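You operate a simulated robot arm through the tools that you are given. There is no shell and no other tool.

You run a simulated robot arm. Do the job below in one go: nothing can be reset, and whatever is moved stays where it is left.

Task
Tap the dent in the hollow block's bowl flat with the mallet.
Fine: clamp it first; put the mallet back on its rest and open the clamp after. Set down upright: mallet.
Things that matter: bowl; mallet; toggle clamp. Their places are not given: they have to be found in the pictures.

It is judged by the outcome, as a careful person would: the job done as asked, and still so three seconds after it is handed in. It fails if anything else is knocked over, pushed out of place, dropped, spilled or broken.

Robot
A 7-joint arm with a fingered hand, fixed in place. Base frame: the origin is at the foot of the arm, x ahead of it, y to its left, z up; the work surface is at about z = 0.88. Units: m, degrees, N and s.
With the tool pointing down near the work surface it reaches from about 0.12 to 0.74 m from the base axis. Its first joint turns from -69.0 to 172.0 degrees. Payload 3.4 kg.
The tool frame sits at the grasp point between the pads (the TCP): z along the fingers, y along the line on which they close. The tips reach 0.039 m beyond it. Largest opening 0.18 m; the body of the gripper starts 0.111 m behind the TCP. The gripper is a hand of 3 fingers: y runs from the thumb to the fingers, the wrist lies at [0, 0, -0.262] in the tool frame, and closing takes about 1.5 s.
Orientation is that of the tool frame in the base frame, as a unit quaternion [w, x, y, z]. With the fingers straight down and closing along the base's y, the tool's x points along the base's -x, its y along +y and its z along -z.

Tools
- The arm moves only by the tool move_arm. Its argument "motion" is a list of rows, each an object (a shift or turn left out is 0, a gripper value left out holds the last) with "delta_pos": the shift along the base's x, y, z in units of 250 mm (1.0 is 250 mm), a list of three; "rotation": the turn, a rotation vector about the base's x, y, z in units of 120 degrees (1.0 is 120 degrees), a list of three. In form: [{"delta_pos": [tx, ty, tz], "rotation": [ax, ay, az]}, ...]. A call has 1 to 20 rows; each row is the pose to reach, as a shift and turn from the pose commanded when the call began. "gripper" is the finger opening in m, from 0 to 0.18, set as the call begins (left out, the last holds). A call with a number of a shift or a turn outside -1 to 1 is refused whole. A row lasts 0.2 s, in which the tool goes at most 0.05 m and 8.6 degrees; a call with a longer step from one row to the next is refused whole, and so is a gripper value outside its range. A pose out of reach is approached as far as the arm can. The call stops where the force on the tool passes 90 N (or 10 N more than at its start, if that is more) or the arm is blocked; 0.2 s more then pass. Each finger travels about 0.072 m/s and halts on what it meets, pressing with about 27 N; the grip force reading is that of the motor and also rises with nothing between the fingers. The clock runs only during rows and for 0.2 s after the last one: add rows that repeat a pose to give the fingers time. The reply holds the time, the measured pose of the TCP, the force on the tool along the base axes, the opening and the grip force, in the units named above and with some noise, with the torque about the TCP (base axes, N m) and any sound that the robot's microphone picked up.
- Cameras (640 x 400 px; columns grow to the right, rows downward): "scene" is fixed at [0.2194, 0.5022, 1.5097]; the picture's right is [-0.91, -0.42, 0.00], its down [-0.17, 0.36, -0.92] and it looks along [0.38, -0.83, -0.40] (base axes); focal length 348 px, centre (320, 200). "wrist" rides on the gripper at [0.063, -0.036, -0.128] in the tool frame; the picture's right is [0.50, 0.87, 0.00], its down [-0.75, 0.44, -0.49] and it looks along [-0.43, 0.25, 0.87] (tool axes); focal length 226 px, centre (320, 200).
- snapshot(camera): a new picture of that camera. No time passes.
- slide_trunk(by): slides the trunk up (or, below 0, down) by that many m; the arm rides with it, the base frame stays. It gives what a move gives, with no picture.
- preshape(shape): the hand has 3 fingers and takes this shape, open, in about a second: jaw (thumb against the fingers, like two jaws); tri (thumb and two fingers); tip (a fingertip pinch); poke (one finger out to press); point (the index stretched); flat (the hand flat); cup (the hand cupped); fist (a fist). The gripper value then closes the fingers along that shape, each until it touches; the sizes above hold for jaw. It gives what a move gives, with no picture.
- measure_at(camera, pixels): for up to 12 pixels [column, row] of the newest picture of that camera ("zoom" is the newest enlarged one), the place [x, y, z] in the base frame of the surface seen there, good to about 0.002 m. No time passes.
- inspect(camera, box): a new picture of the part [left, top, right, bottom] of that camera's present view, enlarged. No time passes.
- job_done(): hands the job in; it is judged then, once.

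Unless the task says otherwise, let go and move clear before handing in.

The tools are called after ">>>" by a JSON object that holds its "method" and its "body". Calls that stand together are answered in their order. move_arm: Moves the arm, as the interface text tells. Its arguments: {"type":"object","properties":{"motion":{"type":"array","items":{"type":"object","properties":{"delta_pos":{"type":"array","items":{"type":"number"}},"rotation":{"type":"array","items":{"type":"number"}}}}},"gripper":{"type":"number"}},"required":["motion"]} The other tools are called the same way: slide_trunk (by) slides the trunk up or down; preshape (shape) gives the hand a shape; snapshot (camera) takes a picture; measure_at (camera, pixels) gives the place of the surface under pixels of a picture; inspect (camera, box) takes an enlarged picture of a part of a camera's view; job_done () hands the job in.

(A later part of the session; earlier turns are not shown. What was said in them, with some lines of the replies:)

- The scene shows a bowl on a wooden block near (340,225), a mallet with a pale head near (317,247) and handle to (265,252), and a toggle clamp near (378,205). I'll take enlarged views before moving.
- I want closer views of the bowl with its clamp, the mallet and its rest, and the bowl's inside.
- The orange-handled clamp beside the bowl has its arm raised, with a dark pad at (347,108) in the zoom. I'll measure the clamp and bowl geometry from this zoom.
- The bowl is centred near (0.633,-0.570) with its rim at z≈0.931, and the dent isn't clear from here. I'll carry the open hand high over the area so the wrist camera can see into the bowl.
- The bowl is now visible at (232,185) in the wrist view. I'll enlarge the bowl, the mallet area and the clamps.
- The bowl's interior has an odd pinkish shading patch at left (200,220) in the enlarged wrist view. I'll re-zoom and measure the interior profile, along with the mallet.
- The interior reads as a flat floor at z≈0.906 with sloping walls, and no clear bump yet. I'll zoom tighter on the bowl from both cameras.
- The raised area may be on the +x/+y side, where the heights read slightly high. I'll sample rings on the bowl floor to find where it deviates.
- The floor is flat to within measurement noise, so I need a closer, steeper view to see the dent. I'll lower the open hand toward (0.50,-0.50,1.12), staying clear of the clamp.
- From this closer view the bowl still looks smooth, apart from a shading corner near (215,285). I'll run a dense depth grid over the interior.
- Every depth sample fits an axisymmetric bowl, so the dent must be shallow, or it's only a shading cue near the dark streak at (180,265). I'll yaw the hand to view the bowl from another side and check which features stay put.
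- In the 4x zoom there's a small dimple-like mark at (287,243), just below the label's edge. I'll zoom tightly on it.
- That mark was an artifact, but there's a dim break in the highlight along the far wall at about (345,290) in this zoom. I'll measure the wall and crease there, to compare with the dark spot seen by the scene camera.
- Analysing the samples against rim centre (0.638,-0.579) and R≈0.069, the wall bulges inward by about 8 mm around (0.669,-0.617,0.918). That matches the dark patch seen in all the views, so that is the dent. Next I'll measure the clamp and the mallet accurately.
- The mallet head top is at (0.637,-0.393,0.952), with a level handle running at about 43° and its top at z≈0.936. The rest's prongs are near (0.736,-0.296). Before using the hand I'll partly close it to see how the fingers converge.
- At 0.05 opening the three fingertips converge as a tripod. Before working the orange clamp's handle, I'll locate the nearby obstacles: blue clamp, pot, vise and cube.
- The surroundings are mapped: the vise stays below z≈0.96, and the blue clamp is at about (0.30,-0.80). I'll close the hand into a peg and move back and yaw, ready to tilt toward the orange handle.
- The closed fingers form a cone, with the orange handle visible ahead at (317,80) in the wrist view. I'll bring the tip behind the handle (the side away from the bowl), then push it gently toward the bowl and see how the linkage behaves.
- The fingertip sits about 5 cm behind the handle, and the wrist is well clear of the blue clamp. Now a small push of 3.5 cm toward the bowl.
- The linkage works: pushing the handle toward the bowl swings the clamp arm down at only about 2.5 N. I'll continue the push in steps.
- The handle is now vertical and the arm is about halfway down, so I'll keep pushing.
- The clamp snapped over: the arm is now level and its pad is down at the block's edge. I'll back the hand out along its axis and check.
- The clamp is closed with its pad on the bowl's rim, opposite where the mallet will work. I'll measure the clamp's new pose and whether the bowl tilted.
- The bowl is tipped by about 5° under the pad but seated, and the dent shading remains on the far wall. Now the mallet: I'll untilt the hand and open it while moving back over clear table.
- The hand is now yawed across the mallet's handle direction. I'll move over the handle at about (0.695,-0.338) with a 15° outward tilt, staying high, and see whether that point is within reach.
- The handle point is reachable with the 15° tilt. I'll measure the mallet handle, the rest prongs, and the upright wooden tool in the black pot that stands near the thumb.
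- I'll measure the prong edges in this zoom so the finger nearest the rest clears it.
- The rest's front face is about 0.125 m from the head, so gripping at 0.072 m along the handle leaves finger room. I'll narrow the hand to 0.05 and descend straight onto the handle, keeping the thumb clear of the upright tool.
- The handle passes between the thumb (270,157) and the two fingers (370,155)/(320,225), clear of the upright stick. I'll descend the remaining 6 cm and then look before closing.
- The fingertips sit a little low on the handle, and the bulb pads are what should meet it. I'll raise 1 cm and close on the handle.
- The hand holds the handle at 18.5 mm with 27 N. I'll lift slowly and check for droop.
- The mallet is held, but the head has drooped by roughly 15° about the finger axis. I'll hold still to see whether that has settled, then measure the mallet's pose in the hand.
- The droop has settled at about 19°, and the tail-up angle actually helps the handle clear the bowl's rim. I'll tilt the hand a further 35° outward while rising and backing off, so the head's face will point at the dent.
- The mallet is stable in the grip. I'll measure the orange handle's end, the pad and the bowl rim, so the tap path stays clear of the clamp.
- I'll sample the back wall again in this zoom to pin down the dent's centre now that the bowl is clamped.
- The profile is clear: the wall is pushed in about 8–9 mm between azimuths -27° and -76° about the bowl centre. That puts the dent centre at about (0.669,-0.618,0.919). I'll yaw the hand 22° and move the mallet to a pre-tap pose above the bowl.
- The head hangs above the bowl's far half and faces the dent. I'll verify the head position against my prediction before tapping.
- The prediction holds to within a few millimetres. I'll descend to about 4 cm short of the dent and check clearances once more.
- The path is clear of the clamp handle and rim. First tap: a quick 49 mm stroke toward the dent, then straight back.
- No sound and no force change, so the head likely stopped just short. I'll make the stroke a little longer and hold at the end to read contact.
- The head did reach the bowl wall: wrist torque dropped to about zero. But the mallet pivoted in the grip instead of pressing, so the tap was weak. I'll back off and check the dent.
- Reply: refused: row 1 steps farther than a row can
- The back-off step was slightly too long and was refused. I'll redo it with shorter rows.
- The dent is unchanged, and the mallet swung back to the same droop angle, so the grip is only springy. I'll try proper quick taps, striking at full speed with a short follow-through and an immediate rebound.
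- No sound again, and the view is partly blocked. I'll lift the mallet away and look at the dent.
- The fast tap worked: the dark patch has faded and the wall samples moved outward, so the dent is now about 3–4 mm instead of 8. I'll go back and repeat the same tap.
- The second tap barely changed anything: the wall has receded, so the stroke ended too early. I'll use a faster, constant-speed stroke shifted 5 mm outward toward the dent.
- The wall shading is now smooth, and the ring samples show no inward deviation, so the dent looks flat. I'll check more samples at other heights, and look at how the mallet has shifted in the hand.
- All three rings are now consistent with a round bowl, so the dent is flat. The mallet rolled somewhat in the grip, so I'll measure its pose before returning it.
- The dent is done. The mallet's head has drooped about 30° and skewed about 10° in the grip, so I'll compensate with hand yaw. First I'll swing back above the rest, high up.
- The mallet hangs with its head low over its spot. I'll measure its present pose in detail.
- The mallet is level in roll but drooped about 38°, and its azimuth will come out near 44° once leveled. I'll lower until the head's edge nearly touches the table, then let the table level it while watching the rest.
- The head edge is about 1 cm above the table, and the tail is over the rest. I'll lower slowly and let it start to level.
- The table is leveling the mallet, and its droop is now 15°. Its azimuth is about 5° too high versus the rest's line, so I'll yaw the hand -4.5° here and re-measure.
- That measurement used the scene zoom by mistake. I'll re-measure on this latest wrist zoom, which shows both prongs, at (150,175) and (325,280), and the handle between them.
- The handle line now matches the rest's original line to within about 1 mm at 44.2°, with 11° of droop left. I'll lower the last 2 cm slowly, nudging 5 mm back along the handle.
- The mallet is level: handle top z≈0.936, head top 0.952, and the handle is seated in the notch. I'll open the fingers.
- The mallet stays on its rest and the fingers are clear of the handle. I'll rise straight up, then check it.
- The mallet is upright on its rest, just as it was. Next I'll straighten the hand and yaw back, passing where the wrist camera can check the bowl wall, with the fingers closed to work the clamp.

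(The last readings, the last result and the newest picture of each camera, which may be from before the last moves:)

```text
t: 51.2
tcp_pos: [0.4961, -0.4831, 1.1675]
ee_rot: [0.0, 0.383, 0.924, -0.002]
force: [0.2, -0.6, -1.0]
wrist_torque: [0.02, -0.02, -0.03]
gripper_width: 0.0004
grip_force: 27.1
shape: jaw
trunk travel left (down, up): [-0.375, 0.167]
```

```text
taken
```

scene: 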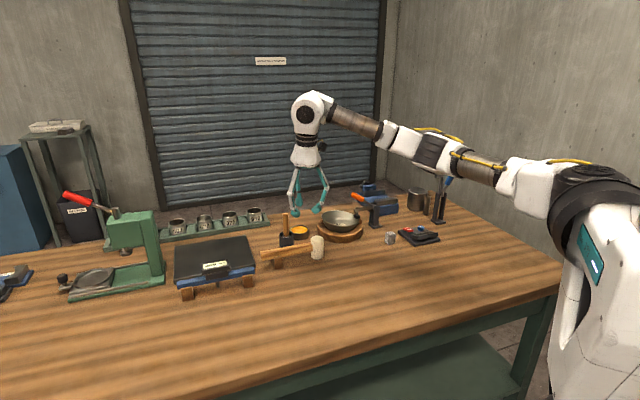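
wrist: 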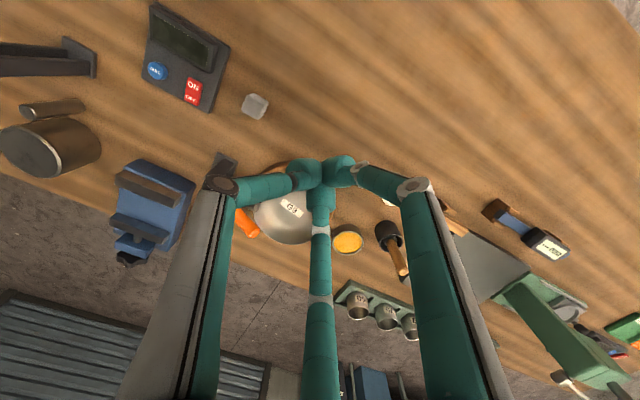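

>>> {"method": "inspect", "body": {"camera": "wrist", "box": [240, 180, 330, 250]}}

>>> {"method": "inspect", "body": {"camera": "scene", "box": [315, 190, 379, 235]}}

```text
5.71 times, centred on (285, 215) of wrist
```

zoom: 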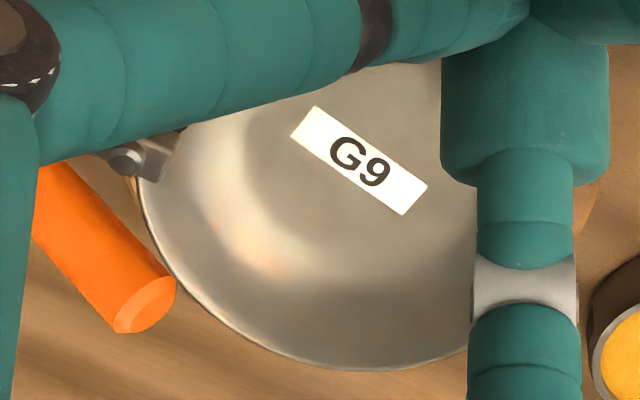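

```text
8.89 times, centred on (347, 212) of scene
```

zoom: 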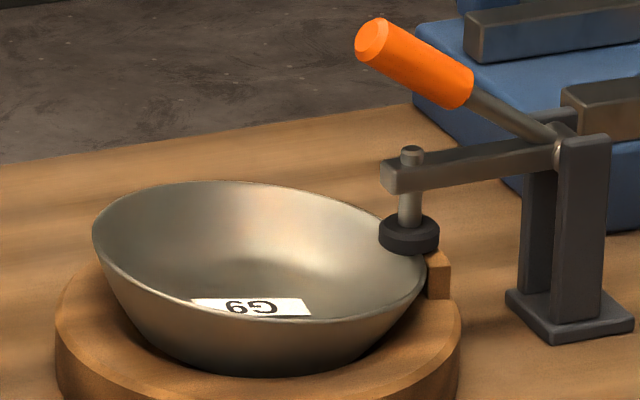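

The far wall now looks smooth. I'll do one last ring measurement from this angle before opening the clamp.

>>> {"method": "inspect", "body": {"camera": "wrist", "box": [240, 180, 330, 250]}}

>>> {"method": "measure_at", "body": {"camera": "zoom", "pixels": [[165, 200], [180, 245], [205, 280], [240, 312], [275, 332], [310, 343], [345, 348], [380, 346], [415, 338], [450, 325], [225, 270], [300, 310]]}}

>>> {"method": "measure_at", "body": {"camera": "zoom", "pixels": [[185, 215], [200, 250], [225, 285], [255, 305], [285, 320], [320, 328], [355, 330], [390, 326], [420, 315], [445, 300], [250, 285], [340, 312]]}}

```text
5.71 times, centred on (285, 215) of wrist
```

zoom: 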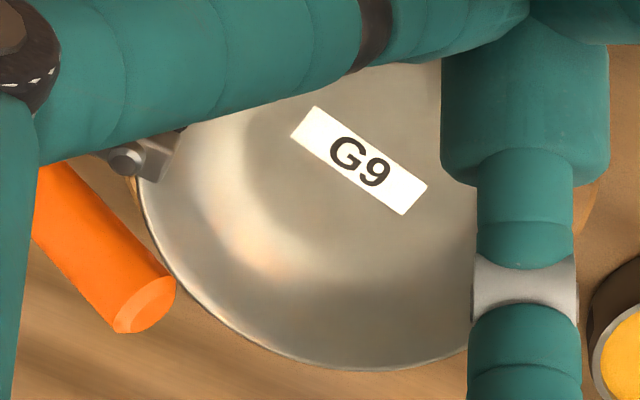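

```text
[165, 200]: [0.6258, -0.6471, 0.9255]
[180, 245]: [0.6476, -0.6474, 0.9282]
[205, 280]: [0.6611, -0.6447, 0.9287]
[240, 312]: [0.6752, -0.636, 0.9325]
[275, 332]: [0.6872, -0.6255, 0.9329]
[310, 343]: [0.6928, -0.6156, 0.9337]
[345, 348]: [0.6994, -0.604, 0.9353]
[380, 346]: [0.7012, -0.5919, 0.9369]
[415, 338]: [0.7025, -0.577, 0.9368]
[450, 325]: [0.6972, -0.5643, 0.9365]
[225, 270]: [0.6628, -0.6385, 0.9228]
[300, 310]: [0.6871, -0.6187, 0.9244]
```

```text
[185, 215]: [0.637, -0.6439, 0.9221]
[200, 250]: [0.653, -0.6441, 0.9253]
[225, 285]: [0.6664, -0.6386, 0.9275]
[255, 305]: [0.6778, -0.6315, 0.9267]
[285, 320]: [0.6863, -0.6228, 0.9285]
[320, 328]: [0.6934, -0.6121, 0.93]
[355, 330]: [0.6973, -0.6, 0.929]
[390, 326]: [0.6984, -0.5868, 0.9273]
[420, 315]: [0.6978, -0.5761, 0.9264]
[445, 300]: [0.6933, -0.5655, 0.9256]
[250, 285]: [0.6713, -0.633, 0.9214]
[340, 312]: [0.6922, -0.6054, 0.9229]
```

The wall is round to within 2 mm everywhere, so the dent is flat. Now the clamp: I'll tilt the closed hand 45° and move to a standoff in front of the orange handle's end.

>>> {"method": "move_arm", "body": {"motion": [{"delta_pos": [0.03, -0.02, 0], "rotation": [-0.0442, -0.0442, 0]}, {"delta_pos": [0.07, -0.05, 0], "rotation": [-0.0884, -0.0884, 0]}, {"delta_pos": [0.12, -0.08, -0.05], "rotation": [-0.1326, -0.1326, 0]}, {"delta_pos": [0.16, -0.11, -0.12], "rotation": [-0.1768, -0.1768, 0]}, {"delta_pos": [0.2, -0.14, -0.2], "rotation": [-0.221, -0.221, 0]}, {"delta_pos": [0.236, -0.162, -0.27], "rotation": [-0.265, -0.265, 0]}]}}

>>> {"method": "snapshot", "body": {"camera": "wrist"}}

>>> {"method": "inspect", "body": {"camera": "scene", "box": [310, 150, 420, 235]}}

```text
t: 52.6
tcp_pos: [0.5537, -0.5235, 1.0994]
ee_rot: [0.355, 0.353, 0.853, -0.149]
force: [0.4, 0.1, 0.0]
wrist_torque: [0.02, 0.01, 0.0]
gripper_width: 0.0001
grip_force: 26.9
shape: jaw
trunk travel left (down, up): [-0.375, 0.167]
```

```text
taken
```

wrist: 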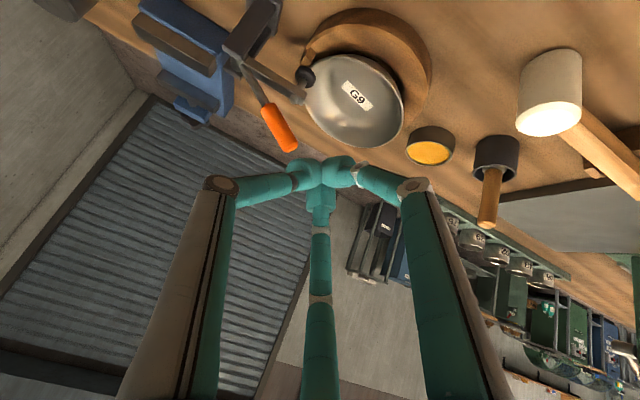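

```text
4.71 times, centred on (365, 192) of scene
```

zoom: 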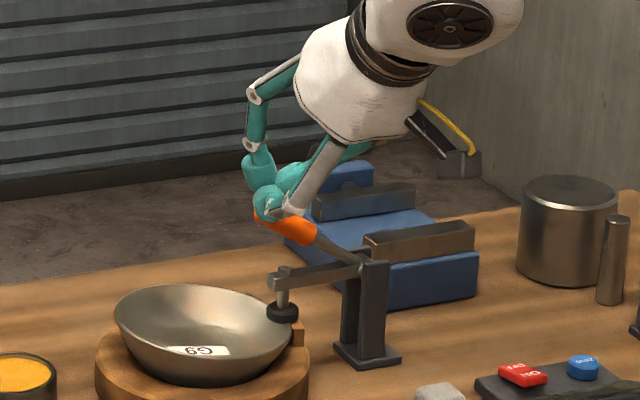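

If I advanced straight in, the thumb would hit the handle's end. I'll offset 3.5 cm toward the bowl's middle, descend, then slide in underneath the handle's end.

>>> {"method": "move_arm", "body": {"motion": [{"delta_pos": [0.099, 0.099, 0]}, {"delta_pos": [0.168, 0.032, -0.122]}, {"delta_pos": [0.237, -0.034, -0.245]}, {"delta_pos": [0.305, -0.101, -0.367]}, {"delta_pos": [0.305, -0.101, -0.367]}]}}

>>> {"method": "snapshot", "body": {"camera": "wrist"}}

>>> {"method": "inspect", "body": {"camera": "scene", "box": [310, 160, 410, 235]}}

```text
t: 53.8
tcp_pos: [0.6306, -0.5485, 1.0094]
ee_rot: [0.354, 0.352, 0.853, -0.148]
force: [0.9, 0.4, 0.2]
wrist_torque: [0.01, 0.02, 0.0]
gripper_width: 0.0
grip_force: 27.3
shape: jaw
trunk travel left (down, up): [-0.375, 0.167]
```

```text
taken
```

wrist: 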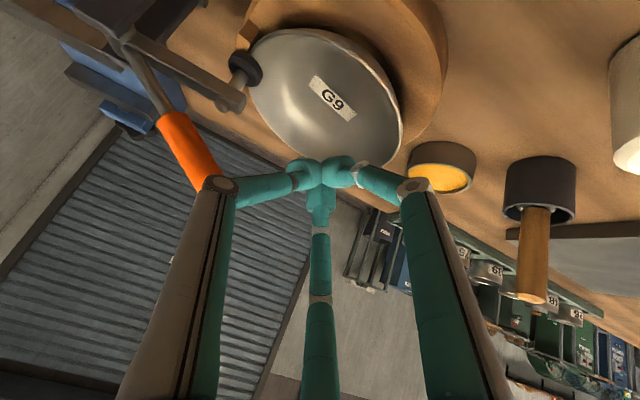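

```text
5.33 times, centred on (360, 198) of scene
```

zoom: 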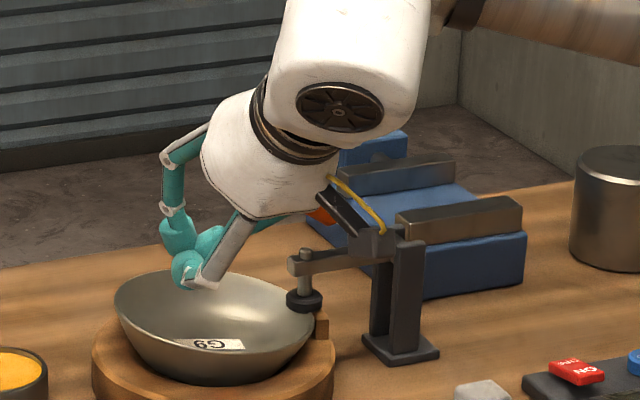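

The hand is in place and the handle's end is just to its side. I'll slide in under the handle and start lifting along the arc.

>>> {"method": "move_arm", "body": {"motion": [{"delta_pos": [-0.05, -0.05, 0]}, {"delta_pos": [-0.099, -0.099, 0]}, {"delta_pos": [-0.109, -0.109, 0.0824]}]}}

>>> {"method": "snapshot", "body": {"camera": "wrist"}}

>>> {"method": "inspect", "body": {"camera": "scene", "box": [310, 160, 410, 235]}}

```text
t: 54.6
tcp_pos: [0.6047, -0.5746, 1.0283]
ee_rot: [0.354, 0.354, 0.853, -0.149]
force: [0.3, 0.3, -0.1]
wrist_torque: [-0.01, 0.02, 0.01]
gripper_width: 0.0
grip_force: 26.7
shape: jaw
trunk travel left (down, up): [-0.375, 0.167]
```

```text
taken
```

wrist: 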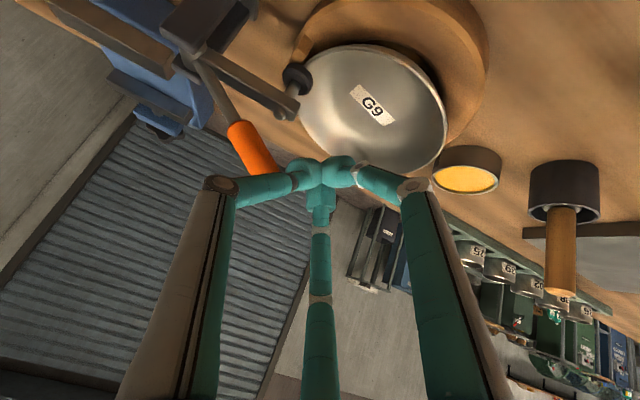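

```text
5.33 times, centred on (360, 198) of scene
```

zoom: 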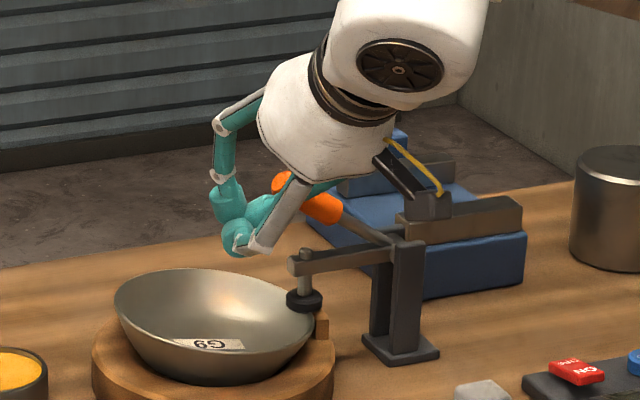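

The thumb is now just beneath the handle's end. I'll continue lifting along the arc.

>>> {"method": "move_arm", "body": {"motion": [{"delta_pos": [-0.0201, -0.0201, 0.0784]}, {"delta_pos": [-0.0498, -0.0498, 0.1508]}, {"delta_pos": [-0.0877, -0.0877, 0.2152]}]}}

>>> {"method": "snapshot", "body": {"camera": "wrist"}}

>>> {"method": "inspect", "body": {"camera": "scene", "box": [310, 160, 410, 235]}}

```text
t: 55.4
tcp_pos: [0.5822, -0.5964, 1.0839]
ee_rot: [0.354, 0.353, 0.853, -0.149]
force: [0.3, 0.0, -0.5]
wrist_torque: [-0.02, 0.02, 0.0]
gripper_width: 0.0002
grip_force: 26.9
shape: jaw
trunk travel left (down, up): [-0.375, 0.167]
```

```text
taken
```

wrist: 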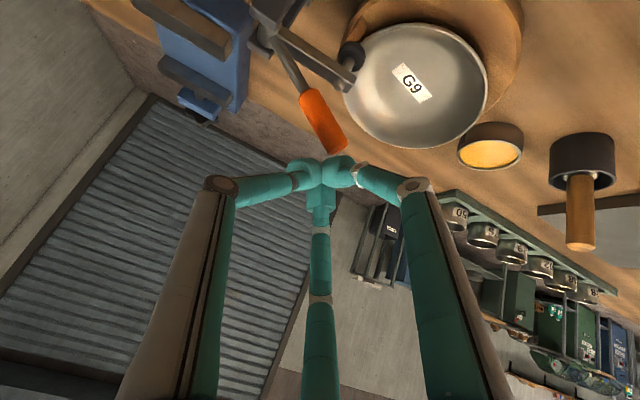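

```text
5.33 times, centred on (360, 198) of scene
```

zoom: 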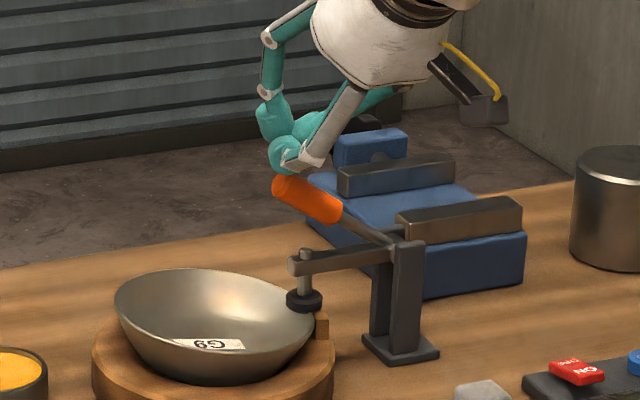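

The hand passed just outside the handle's end without catching it. I'll back off, drop lower, and come in about 2 cm further under the handle.

>>> {"method": "move_arm", "body": {"motion": [{"delta_pos": [0.13, 0.13, 0.01]}, {"delta_pos": [0.158, 0.124, -0.136]}, {"delta_pos": [0.158, 0.124, -0.272]}, {"delta_pos": [0.1, 0.066, -0.272]}, {"delta_pos": [0.048, 0.014, -0.272]}]}}

>>> {"method": "snapshot", "body": {"camera": "wrist"}}

>>> {"method": "inspect", "body": {"camera": "scene", "box": [310, 160, 410, 235]}}

```text
t: 56.6
tcp_pos: [0.5967, -0.5918, 1.0143]
ee_rot: [0.353, 0.353, 0.854, -0.149]
force: [0.1, -0.3, -0.1]
wrist_torque: [0.02, 0.03, 0.02]
gripper_width: 0.0
grip_force: 26.7
shape: jaw
trunk travel left (down, up): [-0.375, 0.167]
```

```text
taken
```

wrist: 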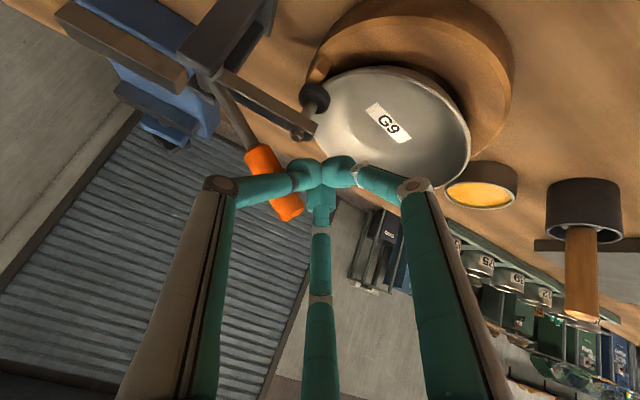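

```text
5.33 times, centred on (360, 198) of scene
```

zoom: 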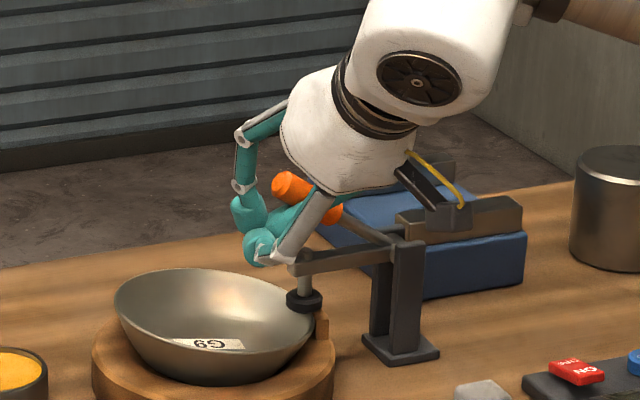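

The thumb now crosses beneath the orange grip, with the end poking past at (290,205). I'll lift along the arc.

>>> {"method": "move_arm", "body": {"motion": [{"delta_pos": [-0.0153, -0.0153, 0.0712]}, {"delta_pos": [-0.0413, -0.0413, 0.1472]}, {"delta_pos": [-0.078, -0.078, 0.214]}]}}

>>> {"method": "snapshot", "body": {"camera": "wrist"}}

>>> {"method": "inspect", "body": {"camera": "scene", "box": [310, 160, 410, 235]}}

```text
t: 57.4
tcp_pos: [0.576, -0.6171, 1.0699]
ee_rot: [0.353, 0.354, 0.853, -0.149]
force: [-0.2, -0.3, 0.5]
wrist_torque: [-0.01, 0.01, -0.01]
gripper_width: 0.0
grip_force: 26.9
shape: jaw
trunk travel left (down, up): [-0.375, 0.167]
```

```text
taken
```

wrist: 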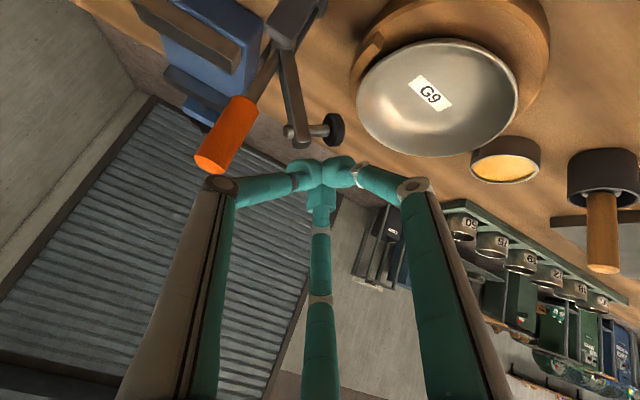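

```text
5.33 times, centred on (360, 198) of scene
```

zoom: 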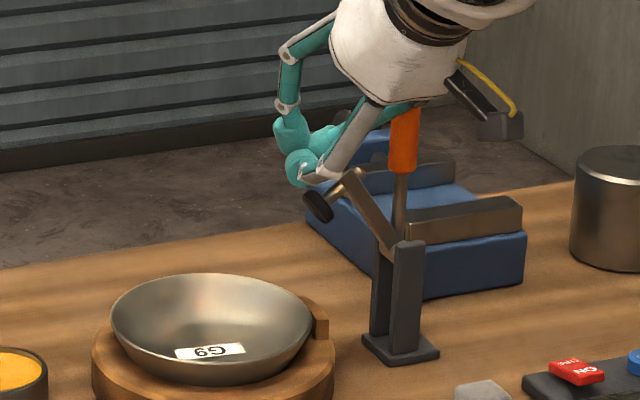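

The clamp released: the handle popped upright, the arm is raised and the bowl has settled level. My hand may be blocking the arm's last travel, so I'll withdraw along the tool axis.

>>> {"method": "move_arm", "body": {"motion": [{"delta_pos": [-0.03, 0.09, 0.1]}, {"delta_pos": [-0.1, 0.19, 0.22]}, {"delta_pos": [-0.18, 0.29, 0.34]}, {"delta_pos": [-0.18, 0.29, 0.34]}]}}

>>> {"method": "snapshot", "body": {"camera": "wrist"}}

>>> {"method": "inspect", "body": {"camera": "scene", "box": [310, 160, 420, 240]}}

```text
t: 58.4
tcp_pos: [0.5296, -0.5455, 1.1534]
ee_rot: [0.353, 0.353, 0.853, -0.15]
force: [-0.2, 0.0, 0.5]
wrist_torque: [-0.01, 0.02, 0.01]
gripper_width: 0.0002
grip_force: 27.6
shape: jaw
trunk travel left (down, up): [-0.375, 0.167]
```

```text
taken
```

wrist: 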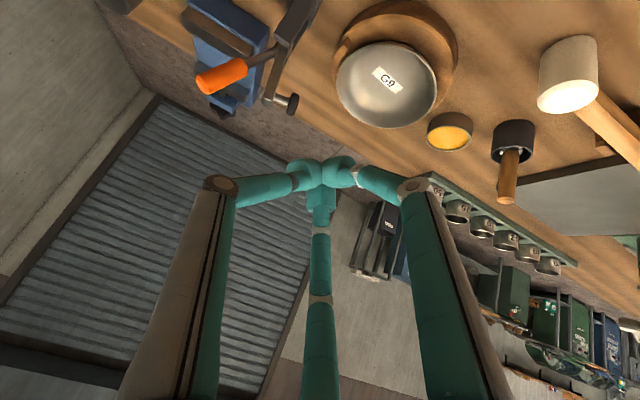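

```text
5.00 times, centred on (365, 200) of scene
```

zoom: 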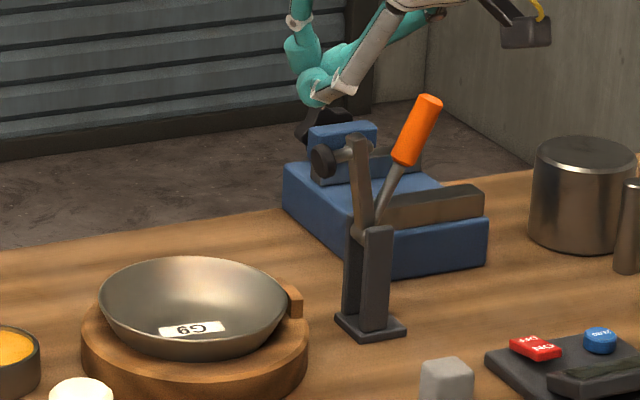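

The clamp is fully open, as at the start, and the bowl sits level in its block. I'll withdraw the hand to a clear high pose and make final checks.

>>> {"method": "move_arm", "body": {"motion": [{"delta_pos": [-0.05, 0.1, 0.05], "rotation": [0.044, 0.044, 0]}, {"delta_pos": [-0.1, 0.2, 0.1], "rotation": [0.088, 0.088, 0]}, {"delta_pos": [-0.17, 0.3, 0.15], "rotation": [0.132, 0.132, 0]}, {"delta_pos": [-0.24, 0.4, 0.2], "rotation": [0.176, 0.176, 0]}, {"delta_pos": [-0.3, 0.5, 0.22], "rotation": [0.22, 0.22, 0]}, {"delta_pos": [-0.36, 0.6, 0.24], "rotation": [0.265, 0.265, 0]}], "gripper": 0.1}}

>>> {"method": "snapshot", "body": {"camera": "scene"}}

>>> {"method": "inspect", "body": {"camera": "scene", "box": [315, 197, 371, 237]}}

>>> {"method": "measure_at", "body": {"camera": "zoom", "pixels": [[110, 200], [130, 190], [160, 180], [190, 175], [220, 173], [250, 174], [280, 180], [310, 188], [170, 195], [200, 195], [230, 195], [260, 197]]}}

>>> {"method": "inspect", "body": {"camera": "scene", "box": [240, 195, 370, 275]}}

```text
t: 59.8
tcp_pos: [0.4402, -0.391, 1.2118]
ee_rot: [-0.001, 0.382, 0.924, -0.002]
force: [0.7, -0.9, 0.2]
wrist_torque: [-0.02, 0.04, 0.03]
gripper_width: 0.0997
grip_force: 0.0
shape: jaw
trunk travel left (down, up): [-0.375, 0.167]
```

```text
taken
```

scene: 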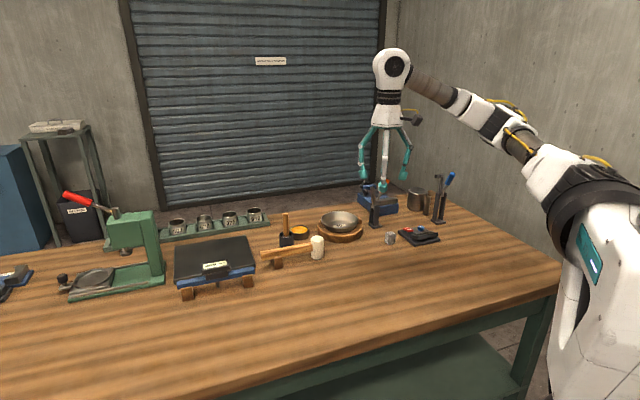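

```text
10.00 times, centred on (343, 217) of scene
```

zoom: 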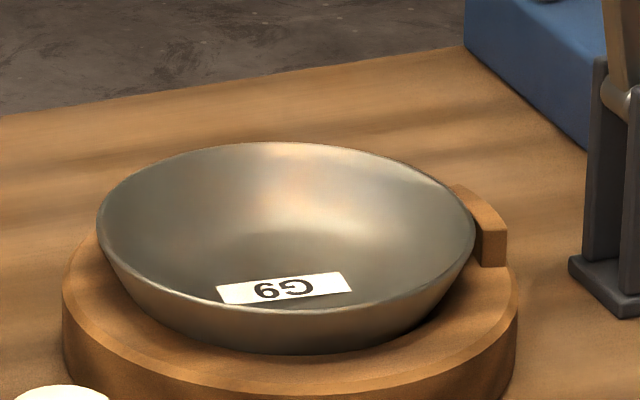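

```text
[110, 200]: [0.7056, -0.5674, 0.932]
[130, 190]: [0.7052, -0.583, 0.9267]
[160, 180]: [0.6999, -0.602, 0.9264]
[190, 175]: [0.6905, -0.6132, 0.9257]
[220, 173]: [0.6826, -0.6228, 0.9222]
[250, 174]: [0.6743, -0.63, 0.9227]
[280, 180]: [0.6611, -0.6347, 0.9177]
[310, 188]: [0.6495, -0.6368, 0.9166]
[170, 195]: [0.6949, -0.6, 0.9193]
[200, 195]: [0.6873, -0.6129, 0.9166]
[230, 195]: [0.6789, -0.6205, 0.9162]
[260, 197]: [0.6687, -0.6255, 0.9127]
```

```text
4.92 times, centred on (305, 235) of scene
```

zoom: 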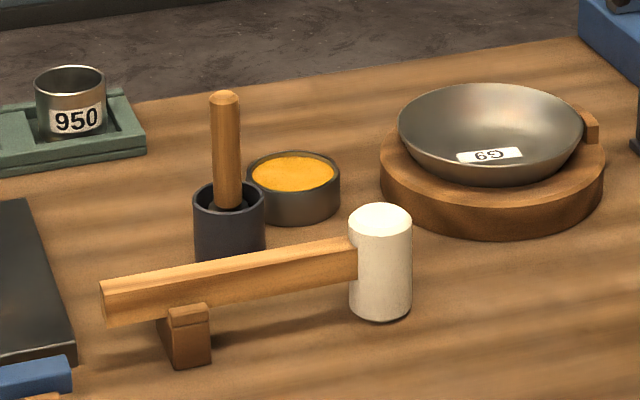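

The final views show everything in order:

- **Bowl:** the far wall has one smooth highlight and is round to within measurement noise, and it sits level in its block.
- **Mallet:** it stands upright on its rest, where it started.
- **Clamp:** it is open.
- **Rest of the bench:** nothing else looks disturbed, and the hand is clear.

I'm handing the job in.

>>> {"method": "job_done", "body": {}}

```text
The job is handed in.
```

The dent in the bowl is tapped flat, the mallet is upright on its rest, and the clamp is open. I handed the job in; I haven't seen a result from the judging.

- **Dent:** the far wall was pushed in about 8–9 mm. Fast mallet taps, with the clamp holding the bowl, brought it back. It now measures round to within about 3 mm (the readings are only good to about 2 mm) and the dark patch is gone.
- **Mallet:** it slipped in the fingers during the taps, so I levelled it against the table while lowering it. It ended up in the rest's notch, within a few millimetres of where it started.
- **Clamp:** it tipped the bowl by about 5° while closed. After I opened it, the bowl settled level in its block again.
- **Other objects:** nothing else on the bench looks moved in the final pictures, and the hand is well clear.
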